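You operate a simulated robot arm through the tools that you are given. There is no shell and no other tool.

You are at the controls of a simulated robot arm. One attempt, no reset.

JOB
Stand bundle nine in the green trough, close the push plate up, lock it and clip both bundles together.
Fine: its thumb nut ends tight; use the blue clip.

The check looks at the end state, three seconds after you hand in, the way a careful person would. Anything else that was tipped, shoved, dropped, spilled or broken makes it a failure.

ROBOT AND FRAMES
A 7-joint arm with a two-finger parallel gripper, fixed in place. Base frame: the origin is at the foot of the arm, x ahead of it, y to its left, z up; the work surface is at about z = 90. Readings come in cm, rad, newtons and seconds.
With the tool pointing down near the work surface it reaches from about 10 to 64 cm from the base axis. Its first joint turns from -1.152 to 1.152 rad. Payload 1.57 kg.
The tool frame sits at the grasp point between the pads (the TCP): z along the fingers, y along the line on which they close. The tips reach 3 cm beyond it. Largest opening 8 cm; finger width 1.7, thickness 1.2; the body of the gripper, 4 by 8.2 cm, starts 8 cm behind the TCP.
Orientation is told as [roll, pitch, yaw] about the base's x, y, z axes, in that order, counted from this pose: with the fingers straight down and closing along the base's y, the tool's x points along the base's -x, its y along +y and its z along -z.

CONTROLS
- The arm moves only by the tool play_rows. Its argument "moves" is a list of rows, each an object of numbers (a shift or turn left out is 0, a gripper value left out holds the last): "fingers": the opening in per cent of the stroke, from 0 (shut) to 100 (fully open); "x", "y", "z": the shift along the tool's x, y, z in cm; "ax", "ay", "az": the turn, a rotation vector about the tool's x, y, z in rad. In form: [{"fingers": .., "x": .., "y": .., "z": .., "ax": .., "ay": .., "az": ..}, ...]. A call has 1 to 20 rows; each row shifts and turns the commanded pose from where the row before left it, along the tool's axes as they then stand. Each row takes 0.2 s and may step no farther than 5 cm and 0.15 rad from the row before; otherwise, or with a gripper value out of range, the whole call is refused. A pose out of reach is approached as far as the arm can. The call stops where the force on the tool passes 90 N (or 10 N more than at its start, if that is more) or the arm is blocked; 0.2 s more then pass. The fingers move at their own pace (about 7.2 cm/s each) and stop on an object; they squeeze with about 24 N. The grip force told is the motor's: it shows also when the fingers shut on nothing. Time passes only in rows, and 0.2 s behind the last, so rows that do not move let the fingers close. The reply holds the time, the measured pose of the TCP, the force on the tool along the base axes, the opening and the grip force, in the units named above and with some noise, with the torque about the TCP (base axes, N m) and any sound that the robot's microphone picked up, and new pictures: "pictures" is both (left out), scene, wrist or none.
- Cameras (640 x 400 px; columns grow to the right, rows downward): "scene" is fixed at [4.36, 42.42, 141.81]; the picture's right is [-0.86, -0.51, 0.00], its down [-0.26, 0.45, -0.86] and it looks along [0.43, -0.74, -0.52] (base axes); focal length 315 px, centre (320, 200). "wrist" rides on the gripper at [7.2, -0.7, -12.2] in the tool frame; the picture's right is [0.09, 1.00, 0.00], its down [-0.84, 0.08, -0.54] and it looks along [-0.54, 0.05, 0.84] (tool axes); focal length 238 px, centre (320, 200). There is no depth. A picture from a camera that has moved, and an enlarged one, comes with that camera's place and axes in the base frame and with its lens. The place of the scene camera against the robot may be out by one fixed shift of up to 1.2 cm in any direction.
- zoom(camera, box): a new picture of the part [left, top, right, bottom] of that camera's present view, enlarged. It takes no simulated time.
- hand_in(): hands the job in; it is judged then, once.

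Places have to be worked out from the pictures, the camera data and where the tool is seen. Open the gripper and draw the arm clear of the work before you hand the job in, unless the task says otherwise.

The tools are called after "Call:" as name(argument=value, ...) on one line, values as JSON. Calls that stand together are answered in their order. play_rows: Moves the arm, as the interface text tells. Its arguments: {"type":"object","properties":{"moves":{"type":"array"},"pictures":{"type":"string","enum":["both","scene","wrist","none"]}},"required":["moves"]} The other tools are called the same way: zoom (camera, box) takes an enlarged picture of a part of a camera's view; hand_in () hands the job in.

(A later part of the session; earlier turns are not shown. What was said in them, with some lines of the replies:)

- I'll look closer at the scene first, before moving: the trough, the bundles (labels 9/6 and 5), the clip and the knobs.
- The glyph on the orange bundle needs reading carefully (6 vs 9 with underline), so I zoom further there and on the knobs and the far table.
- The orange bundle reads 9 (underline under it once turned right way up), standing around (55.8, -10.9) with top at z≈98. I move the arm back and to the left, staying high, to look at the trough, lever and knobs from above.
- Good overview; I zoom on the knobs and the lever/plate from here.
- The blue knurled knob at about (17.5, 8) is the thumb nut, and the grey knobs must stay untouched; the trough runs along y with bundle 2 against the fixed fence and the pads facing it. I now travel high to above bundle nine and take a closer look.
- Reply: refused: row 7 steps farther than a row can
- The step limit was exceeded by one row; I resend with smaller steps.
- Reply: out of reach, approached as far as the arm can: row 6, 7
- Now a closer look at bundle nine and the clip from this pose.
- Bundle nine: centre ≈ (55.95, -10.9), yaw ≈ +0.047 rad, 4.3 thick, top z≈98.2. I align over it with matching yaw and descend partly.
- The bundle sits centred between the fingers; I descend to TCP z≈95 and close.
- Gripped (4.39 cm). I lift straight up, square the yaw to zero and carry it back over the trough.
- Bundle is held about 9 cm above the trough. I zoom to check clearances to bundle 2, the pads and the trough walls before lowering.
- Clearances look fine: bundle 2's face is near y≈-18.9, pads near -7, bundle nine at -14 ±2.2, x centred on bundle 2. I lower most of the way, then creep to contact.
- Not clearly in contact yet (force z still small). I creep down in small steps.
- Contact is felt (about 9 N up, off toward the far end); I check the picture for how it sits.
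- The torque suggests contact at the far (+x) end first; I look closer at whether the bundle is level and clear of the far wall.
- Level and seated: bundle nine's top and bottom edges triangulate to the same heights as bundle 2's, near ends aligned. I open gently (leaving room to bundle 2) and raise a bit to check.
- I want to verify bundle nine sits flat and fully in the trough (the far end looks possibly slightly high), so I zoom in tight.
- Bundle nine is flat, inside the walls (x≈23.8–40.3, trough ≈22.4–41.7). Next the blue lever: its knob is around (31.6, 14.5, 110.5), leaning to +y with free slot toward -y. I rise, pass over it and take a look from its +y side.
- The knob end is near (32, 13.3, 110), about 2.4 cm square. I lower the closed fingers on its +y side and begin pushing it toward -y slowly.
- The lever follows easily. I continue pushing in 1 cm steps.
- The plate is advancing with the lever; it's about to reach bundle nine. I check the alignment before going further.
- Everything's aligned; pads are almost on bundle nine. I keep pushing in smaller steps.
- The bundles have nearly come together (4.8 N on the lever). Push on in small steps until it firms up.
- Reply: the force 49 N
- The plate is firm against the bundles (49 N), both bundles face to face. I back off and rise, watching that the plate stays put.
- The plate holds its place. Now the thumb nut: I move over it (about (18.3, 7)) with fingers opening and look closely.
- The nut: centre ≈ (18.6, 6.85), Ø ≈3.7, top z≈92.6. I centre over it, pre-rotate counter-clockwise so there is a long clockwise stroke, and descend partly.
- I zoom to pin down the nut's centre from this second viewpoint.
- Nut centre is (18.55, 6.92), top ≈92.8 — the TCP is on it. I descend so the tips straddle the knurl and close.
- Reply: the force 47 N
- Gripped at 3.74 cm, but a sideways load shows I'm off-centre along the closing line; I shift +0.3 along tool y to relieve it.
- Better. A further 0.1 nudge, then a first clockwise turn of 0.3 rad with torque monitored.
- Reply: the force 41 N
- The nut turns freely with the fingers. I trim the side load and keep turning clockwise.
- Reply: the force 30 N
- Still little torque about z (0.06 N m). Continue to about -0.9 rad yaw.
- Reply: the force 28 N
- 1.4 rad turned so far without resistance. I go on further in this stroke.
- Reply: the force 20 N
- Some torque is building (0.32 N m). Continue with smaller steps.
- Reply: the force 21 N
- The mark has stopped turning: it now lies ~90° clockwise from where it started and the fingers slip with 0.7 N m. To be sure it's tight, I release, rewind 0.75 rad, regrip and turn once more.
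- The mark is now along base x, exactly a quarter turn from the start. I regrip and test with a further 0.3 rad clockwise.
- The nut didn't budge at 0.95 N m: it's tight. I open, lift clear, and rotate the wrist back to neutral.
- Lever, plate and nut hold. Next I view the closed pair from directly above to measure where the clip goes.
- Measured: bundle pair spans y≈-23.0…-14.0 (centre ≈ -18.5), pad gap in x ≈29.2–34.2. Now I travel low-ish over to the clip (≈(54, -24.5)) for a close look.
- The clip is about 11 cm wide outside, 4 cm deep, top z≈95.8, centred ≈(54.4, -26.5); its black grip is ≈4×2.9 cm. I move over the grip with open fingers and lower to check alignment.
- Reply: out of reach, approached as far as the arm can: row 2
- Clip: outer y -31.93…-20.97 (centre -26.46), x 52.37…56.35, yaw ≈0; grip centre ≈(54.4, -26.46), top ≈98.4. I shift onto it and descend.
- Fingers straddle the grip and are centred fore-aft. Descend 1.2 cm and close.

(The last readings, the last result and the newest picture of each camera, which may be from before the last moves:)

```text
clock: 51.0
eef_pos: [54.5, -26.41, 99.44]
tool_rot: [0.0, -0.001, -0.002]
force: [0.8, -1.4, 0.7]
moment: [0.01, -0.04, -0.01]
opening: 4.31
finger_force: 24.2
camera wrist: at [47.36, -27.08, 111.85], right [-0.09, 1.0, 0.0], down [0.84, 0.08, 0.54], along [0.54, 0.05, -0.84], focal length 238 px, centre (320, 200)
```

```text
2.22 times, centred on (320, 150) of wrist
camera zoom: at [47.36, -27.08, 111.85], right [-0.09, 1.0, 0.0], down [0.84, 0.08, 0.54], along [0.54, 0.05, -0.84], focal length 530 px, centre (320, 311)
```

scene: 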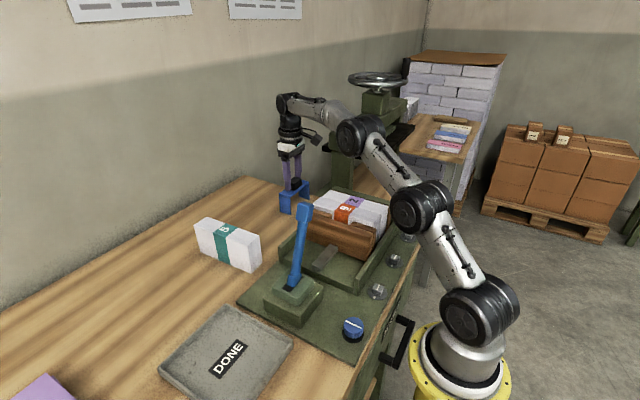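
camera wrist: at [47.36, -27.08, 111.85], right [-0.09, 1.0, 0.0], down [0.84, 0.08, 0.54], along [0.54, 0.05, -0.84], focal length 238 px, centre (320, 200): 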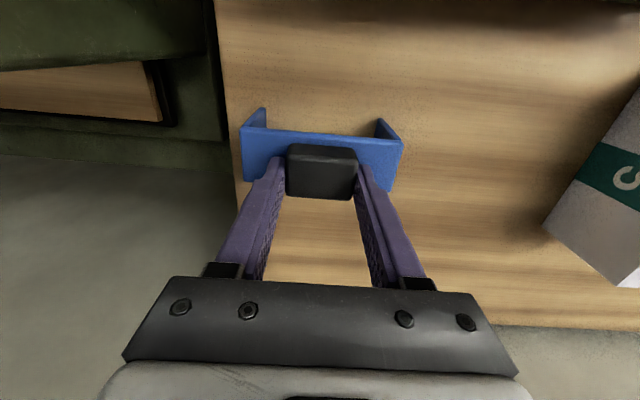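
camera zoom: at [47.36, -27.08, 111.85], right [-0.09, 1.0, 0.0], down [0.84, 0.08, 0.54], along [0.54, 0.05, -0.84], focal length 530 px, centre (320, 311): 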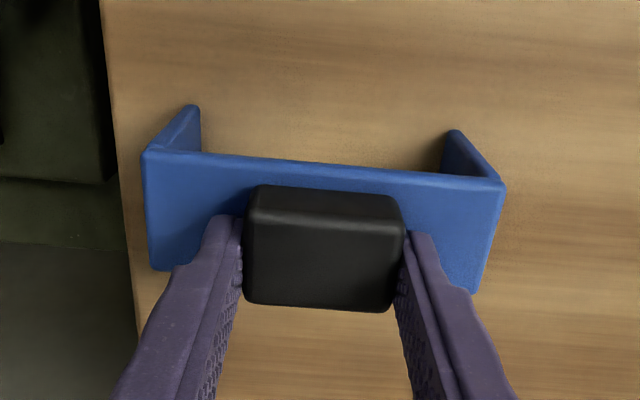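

Clip gripped squarely (clip centre is about TCP + (-0.2, 0)). I lift, retract toward the base while rising, keeping it clear of everything.

Call:
play_rows(moves=[{"z": -2}, {"z": -3}, {"x": 3, "z": -2}, {"x": 3, "z": -2}, {"x": 3, "z": -3}, {"z": -3}, {"y": 2.5, "x": 3}, {"y": 2.5, "x": 3}, {"y": 2.75, "x": 3}, {"x": 2.4}, {}, {}])

Call:
zoom(camera="wrist", box=[200, 0, 440, 220])

Call:
zoom(camera="scene", box=[270, 130, 430, 280])

```text
clock: 53.6
eef_pos: [33.95, -18.55, 114.56]
tool_rot: [-0.001, 0.001, -0.002]
force: [-0.1, -0.3, -0.9]
moment: [0.01, -0.03, -0.01]
opening: 4.31
finger_force: 24.2
camera wrist: at [26.97, -19.25, 126.89], right [-0.09, 1.0, 0.0], down [0.84, 0.08, 0.54], along [0.54, 0.05, -0.84], focal length 238 px, centre (320, 200)
```

scene: 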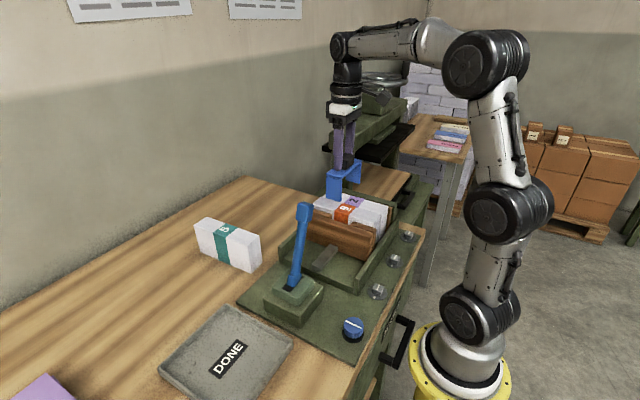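
wrist: 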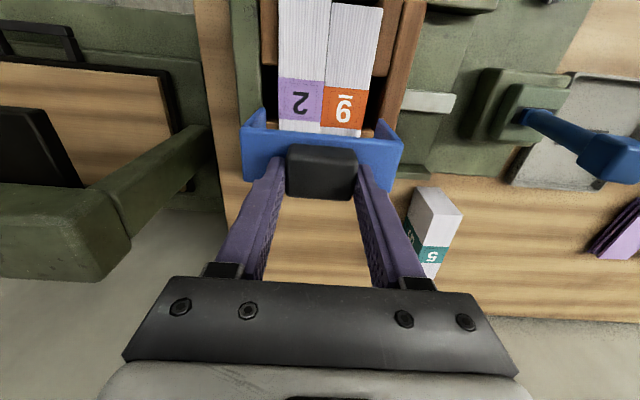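

```text
1.82 times, centred on (320, 110) of wrist
camera zoom: at [26.97, -19.25, 126.89], right [-0.09, 1.0, 0.0], down [0.84, 0.08, 0.54], along [0.54, 0.05, -0.84], focal length 433 px, centre (320, 364)
```

zoom: 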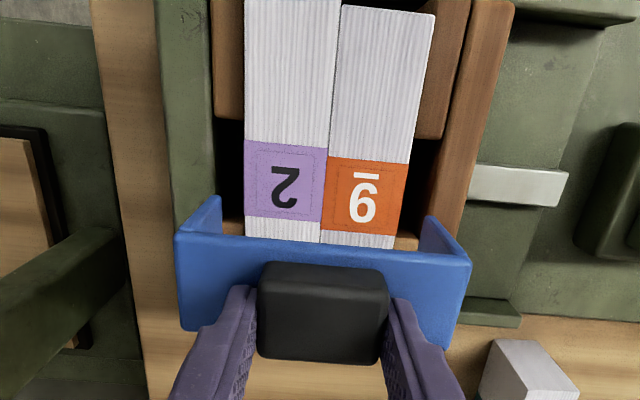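

```text
2.67 times, centred on (350, 205) of scene
camera zoom: at [4.36, 42.42, 141.81], right [-0.86, -0.51, 0.0], down [-0.26, 0.45, -0.86], along [0.43, -0.74, -0.52], focal length 839 px, centre (240, 187)
```

zoom: 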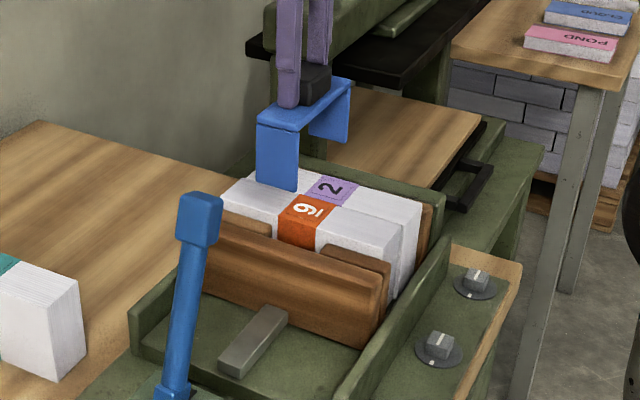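

From here: bundles centre y≈-18.45 (9.0 wide), clip legs' inside ≈10.1 wide centred -18.55, pad gap x≈28.9–34.25. I move to x so the clip is centred in the gap, nudge y +0.1, and lower to just above the bundle tops.

Call:
play_rows(moves=[{"x": 2.3, "y": 0.1}, {"z": 2}, {"z": 1.2}, {}, {}])

Call:
zoom(camera="wrist", box=[200, 0, 440, 220])

Call:
zoom(camera="scene", box=[290, 150, 410, 260])

```text
clock: 54.8
eef_pos: [31.75, -18.65, 111.29]
tool_rot: [-0.001, -0.002, -0.002]
force: [0.1, -0.4, -0.6]
moment: [-0.02, 0.01, 0.0]
opening: 4.29
finger_force: 23.5
camera wrist: at [24.7, -19.23, 123.65], right [-0.09, 1.0, 0.0], down [0.84, 0.08, 0.54], along [0.54, 0.05, -0.84], focal length 238 px, centre (320, 200)
```

scene: 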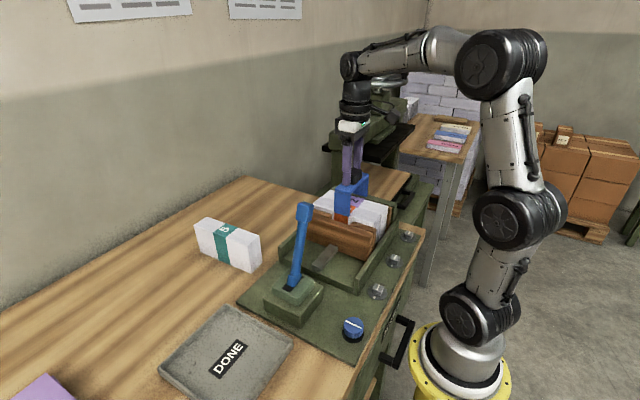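
wrist: 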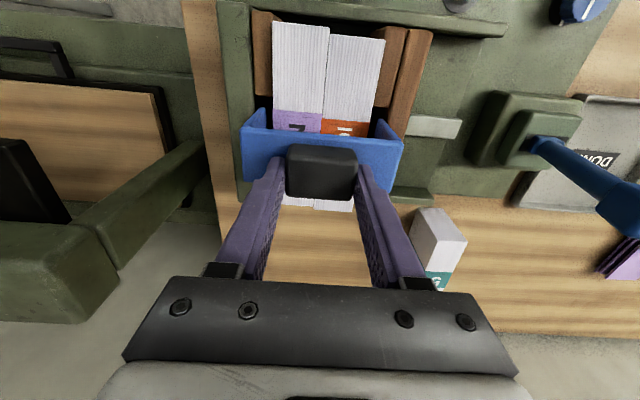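

```text
1.82 times, centred on (320, 110) of wrist
camera zoom: at [24.7, -19.23, 123.65], right [-0.09, 1.0, 0.0], down [0.84, 0.08, 0.54], along [0.54, 0.05, -0.84], focal length 433 px, centre (320, 364)
```

zoom: 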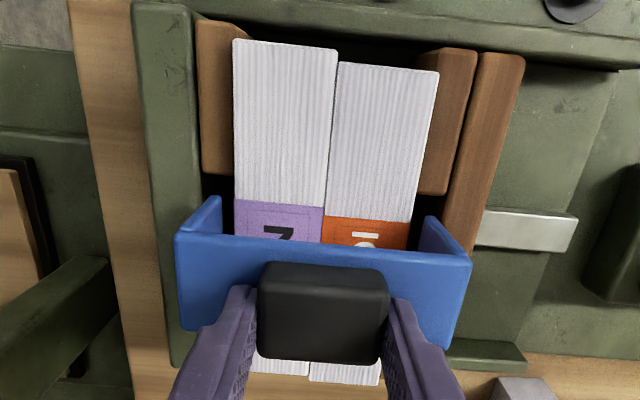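

```text
3.64 times, centred on (350, 205) of scene
camera zoom: at [4.36, 42.42, 141.81], right [-0.86, -0.51, 0.0], down [-0.26, 0.45, -0.86], along [0.43, -0.74, -0.52], focal length 1144 px, centre (211, 182)
```

zoom: 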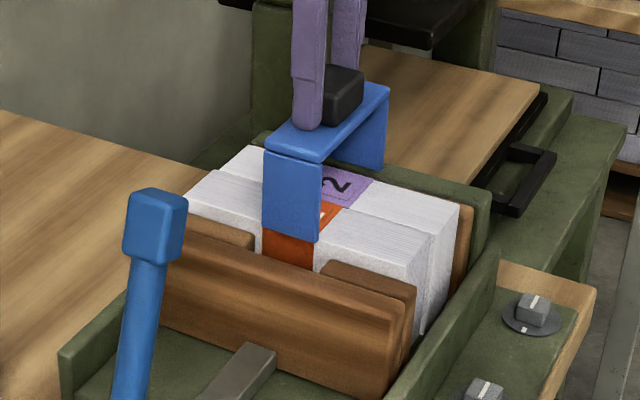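

By wrist view, margins are ~0.5 cm on each side and ~0.65–0.75 fore/aft. I cross-check the leg against the near pad in the scene view.

Call:
zoom(camera="scene", box=[325, 185, 405, 245])

Call:
zoom(camera="wrist", box=[230, 60, 420, 160])

```text
6.67 times, centred on (365, 215) of scene
camera zoom: at [4.36, 42.42, 141.81], right [-0.86, -0.51, 0.0], down [-0.26, 0.45, -0.86], along [0.43, -0.74, -0.52], focal length 2098 px, centre (20, 100)
```

zoom: 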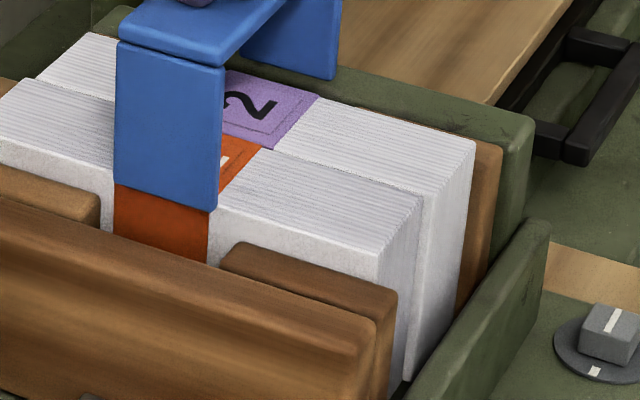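

```text
3.37 times, centred on (325, 110) of wrist
camera zoom: at [24.7, -19.23, 123.65], right [-0.09, 1.0, 0.0], down [0.84, 0.08, 0.54], along [0.54, 0.05, -0.84], focal length 803 px, centre (303, 503)
```

zoom: 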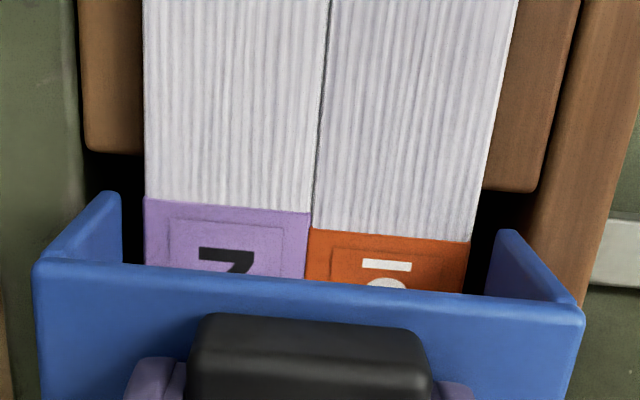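

Both views agree there's room (≈0.7 near, ≈0.4 far, 0.5 at sides). A 0.1 trim toward the base, then lower step by step.

Call:
play_rows(moves=[{"x": 0.1, "z": 1}, {"z": 1}, {"z": 1}, {"z": 1}, {"z": 1}, {}])

Call:
zoom(camera="scene", box=[290, 160, 410, 260])

Call:
zoom(camera="wrist", box=[200, 0, 440, 220])

```text
clock: 56.2
eef_pos: [31.62, -18.61, 106.57]
tool_rot: [0.001, 0.001, -0.002]
force: [0.1, -0.3, -0.2]
moment: [0.0, 0.02, -0.02]
opening: 4.32
finger_force: 24.1
camera wrist: at [24.61, -19.24, 118.68], right [-0.09, 1.0, 0.0], down [0.84, 0.08, 0.54], along [0.54, 0.05, -0.84], focal length 238 px, centre (320, 200)
```

scene: 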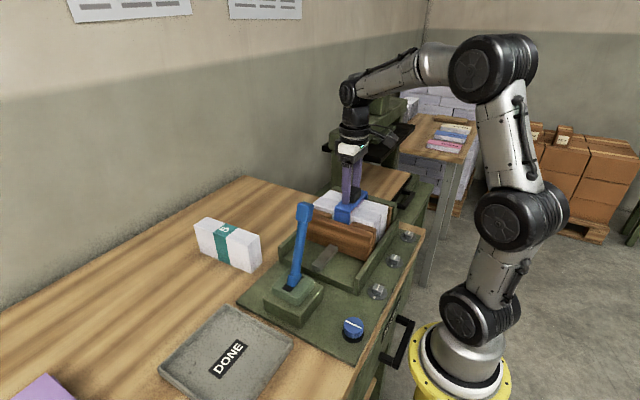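
wrist: 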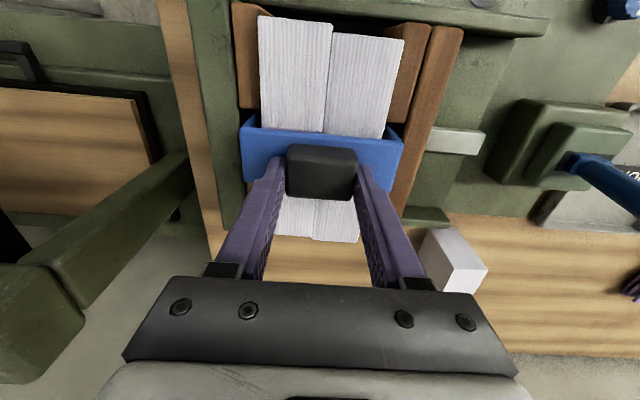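

```text
4.00 times, centred on (350, 210) of scene
camera zoom: at [4.36, 42.42, 141.81], right [-0.86, -0.51, 0.0], down [-0.26, 0.45, -0.86], along [0.43, -0.74, -0.52], focal length 1259 px, centre (200, 160)
```

zoom: 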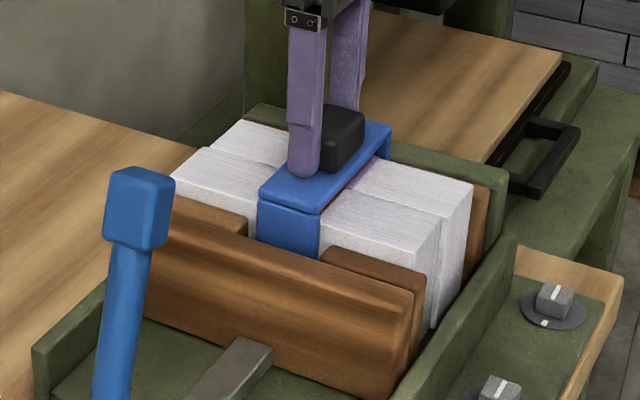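

```text
1.82 times, centred on (320, 110) of wrist
camera zoom: at [24.61, -19.24, 118.68], right [-0.09, 1.0, 0.0], down [0.84, 0.08, 0.54], along [0.54, 0.05, -0.84], focal length 433 px, centre (320, 364)
```

zoom: 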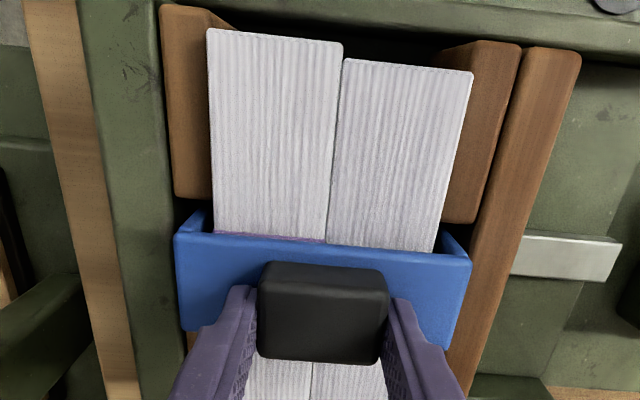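

The legs slide freely down both sides of the pair inside the pad gaps. I creep the last ~2 cm until the bridge rests on the bundle tops.

Call:
play_rows(moves=[{"z": 0.6}, {"z": 0.5}, {"z": 0.4}, {"z": 0.3}, {}], pictures="none")

```text
clock: 57.4
eef_pos: [31.66, -18.58, 105.36]
tool_rot: [-0.005, -0.01, -0.001]
force: [-13.6, 8.7, 55.9]
moment: [0.93, 0.96, 0.05]
opening: 4.31
finger_force: 24.7
```

Firm contact at TCP z≈105.4. I ease the command up to relieve the load and look at how it sits.

Call:
play_rows(moves=[{"z": -0.5}, {}])

Call:
zoom(camera="scene", box=[310, 170, 410, 250])

Call:
zoom(camera="wrist", box=[200, 0, 440, 220])

```text
clock: 58.0
eef_pos: [31.63, -18.72, 105.35]
tool_rot: [-0.003, -0.005, -0.001]
force: [-2.1, 1.4, 28.7]
moment: [0.2, -0.28, 0.0]
opening: 4.33
finger_force: 23.9
camera wrist: at [24.56, -19.24, 117.48], right [-0.09, 1.0, 0.0], down [0.83, 0.08, 0.55], along [0.54, 0.05, -0.84], focal length 238 px, centre (320, 200)
```

scene: 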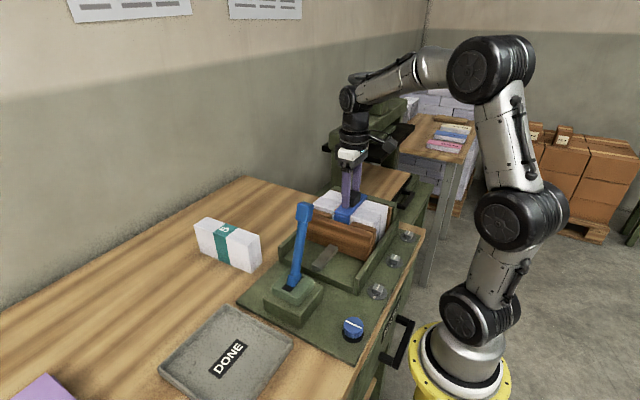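
wrist: 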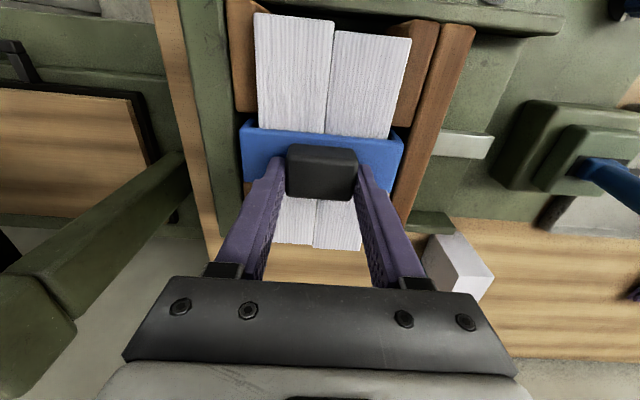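

```text
5.00 times, centred on (360, 210) of scene
camera zoom: at [4.32, 42.44, 141.81], right [-0.86, -0.51, 0.0], down [-0.26, 0.45, -0.86], along [0.43, -0.74, -0.52], focal length 1573 px, centre (120, 150)
```

zoom: 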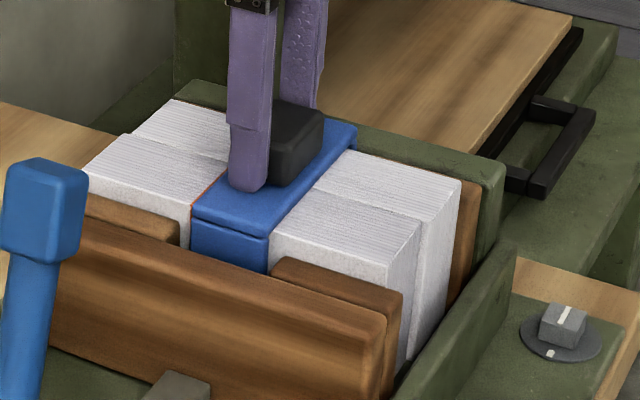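

```text
1.82 times, centred on (320, 110) of wrist
camera zoom: at [24.56, -19.24, 117.48], right [-0.09, 1.0, 0.0], down [0.83, 0.08, 0.55], along [0.54, 0.05, -0.84], focal length 433 px, centre (320, 364)
```

zoom: 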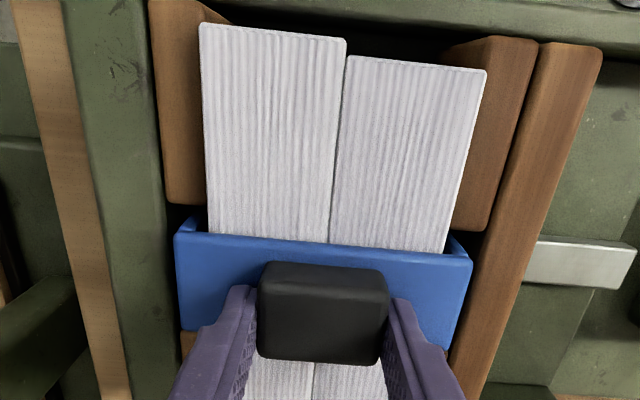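

The bridge rests flat on both bundles with a leg down each side. I ease off the remaining load, open the fingers and lift straight up.

Call:
play_rows(moves=[{"z": -0.15}, {"fingers": 70}, {"fingers": 80}, {}, {"z": -2}, {"z": -4}, {"z": -4}, {"z": -4}, {}])

Call:
zoom(camera="scene", box=[310, 170, 410, 250])

Call:
zoom(camera="wrist", box=[200, 0, 440, 220])

```text
clock: 60.0
eef_pos: [31.56, -18.65, 119.35]
tool_rot: [0.0, 0.0, -0.001]
force: [-0.4, 0.5, -0.2]
moment: [0.01, 0.02, 0.01]
opening: 6.4
finger_force: 0.0
camera wrist: at [24.57, -19.25, 131.55], right [-0.09, 1.0, 0.0], down [0.84, 0.08, 0.54], along [0.54, 0.05, -0.84], focal length 238 px, centre (320, 200)
```

scene: 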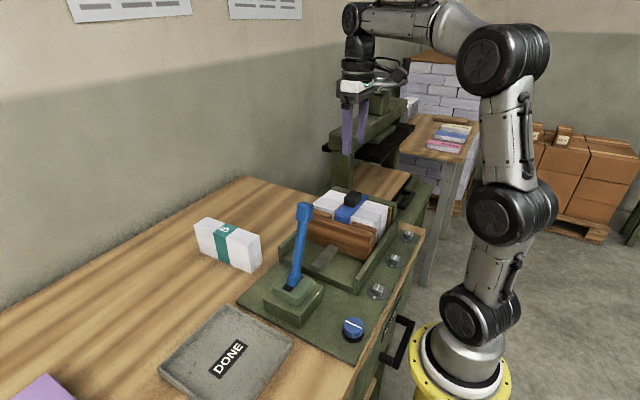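
wrist: 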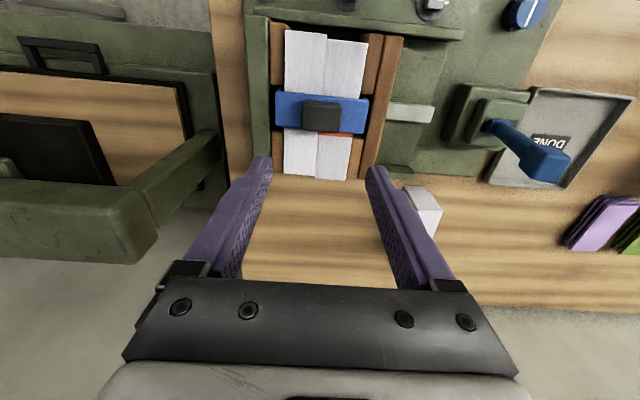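

```text
5.00 times, centred on (360, 210) of scene
camera zoom: at [4.36, 42.42, 141.81], right [-0.86, -0.51, 0.0], down [-0.26, 0.45, -0.86], along [0.43, -0.74, -0.52], focal length 1573 px, centre (120, 150)
```

zoom: 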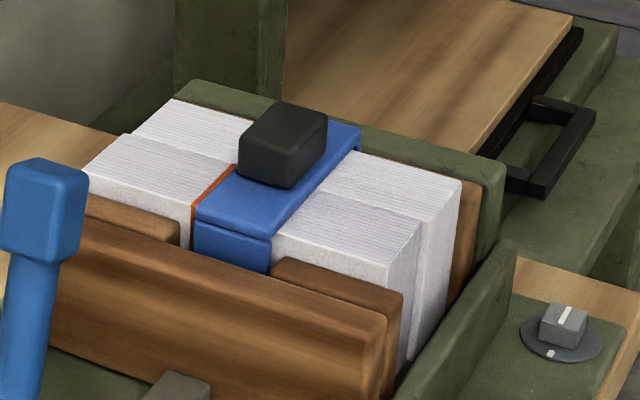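

```text
1.82 times, centred on (320, 110) of wrist
camera zoom: at [24.57, -19.25, 131.55], right [-0.09, 1.0, 0.0], down [0.84, 0.08, 0.54], along [0.54, 0.05, -0.84], focal length 433 px, centre (320, 364)
```

zoom: 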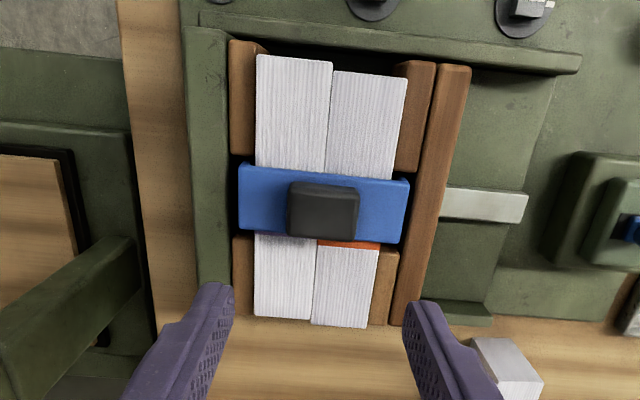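

Clip is seated squarely over both bundles. I draw the arm up and away to the left with the gripper open, then do a final check.

Call:
play_rows(moves=[{"z": -3, "fingers": 100}, {"z": -2, "x": 2}, {"y": 4.5}, {"y": 4.5}, {"y": 4.5}, {"y": 4.5}, {"y": 4.5}, {"y": 4.5}, {"y": 4.5}, {"y": 4.5}, {"y": 4.5}, {}, {}])

Call:
zoom(camera="scene", box=[180, 160, 440, 350])

Call:
zoom(camera="scene", box=[310, 170, 420, 350])

```text
clock: 62.8
eef_pos: [29.63, 21.99, 124.3]
tool_rot: [-0.002, 0.001, -0.001]
force: [-0.1, -0.9, -0.4]
moment: [-0.03, -0.01, 0.01]
opening: 8.0
finger_force: 0.1
camera wrist: at [22.57, 21.34, 136.57], right [-0.09, 1.0, 0.0], down [0.84, 0.08, 0.54], along [0.54, 0.05, -0.84], focal length 238 px, centre (320, 200)
```

scene: 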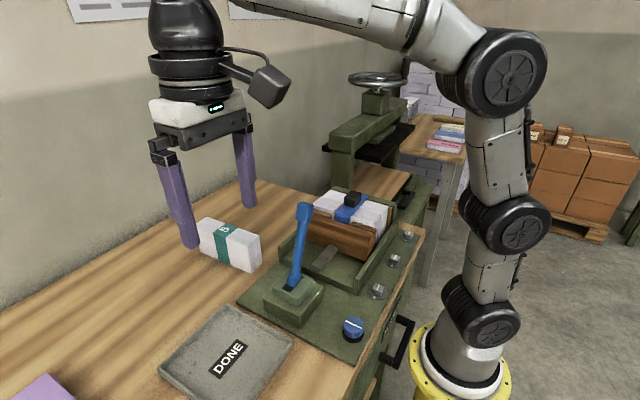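
wrist: 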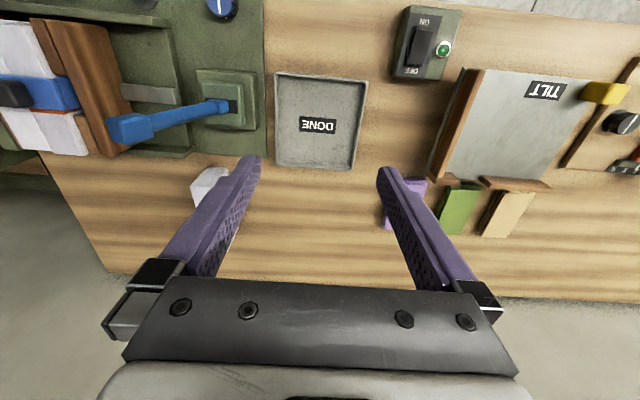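

```text
2.11 times, centred on (310, 255) of scene
camera zoom: at [4.36, 42.42, 141.81], right [-0.86, -0.51, 0.0], down [-0.26, 0.45, -0.86], along [0.43, -0.74, -0.52], focal length 662 px, centre (341, 84)
```

zoom: 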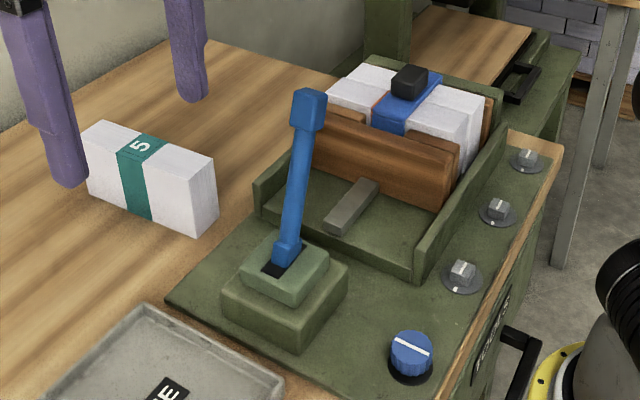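

```text
2.22 times, centred on (365, 260) of scene
camera zoom: at [4.36, 42.42, 141.81], right [-0.86, -0.51, 0.0], down [-0.26, 0.45, -0.86], along [0.43, -0.74, -0.52], focal length 699 px, centre (220, 67)
```

zoom: 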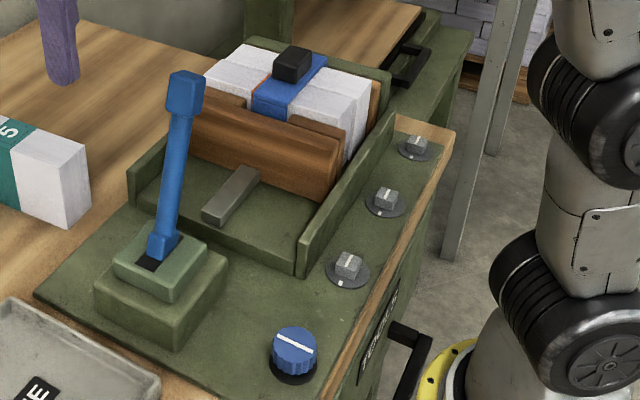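

Final state: bundle nine stands beside bundle 2, the plate is closed up, the thumb nut is tight at its stop, and the blue clip is over both bundles. Bundle 5, the grey knobs and the tray look undisturbed, and the arm is clear with the gripper open, so I hand in.

Call:
hand_in()

```text
The job is handed in.
```

I finished the job and handed it in; I haven't seen the result of the check.

- **Bundle nine:** it stands label up in the green trough, flat against bundle 2. Its near end sits about 0.4 cm off bundle 2's.
- **Push plate:** I closed it with the blue lever until it was firm against the bundles (about 49 N). It stayed put when I let go.
- **Lock:** I turned the blue thumb nut clockwise about a quarter turn, where it stopped. I gripped it again and it did not move at 0.95 N m, so I take it as tight.
- **Clip:** the blue clip rests on top of both bundles, with one leg down each outer side in the gaps between the pads.

In the last pictures bundle 5, the grey knobs and the tray looked undisturbed. The gripper is open and the arm is clear of the work.
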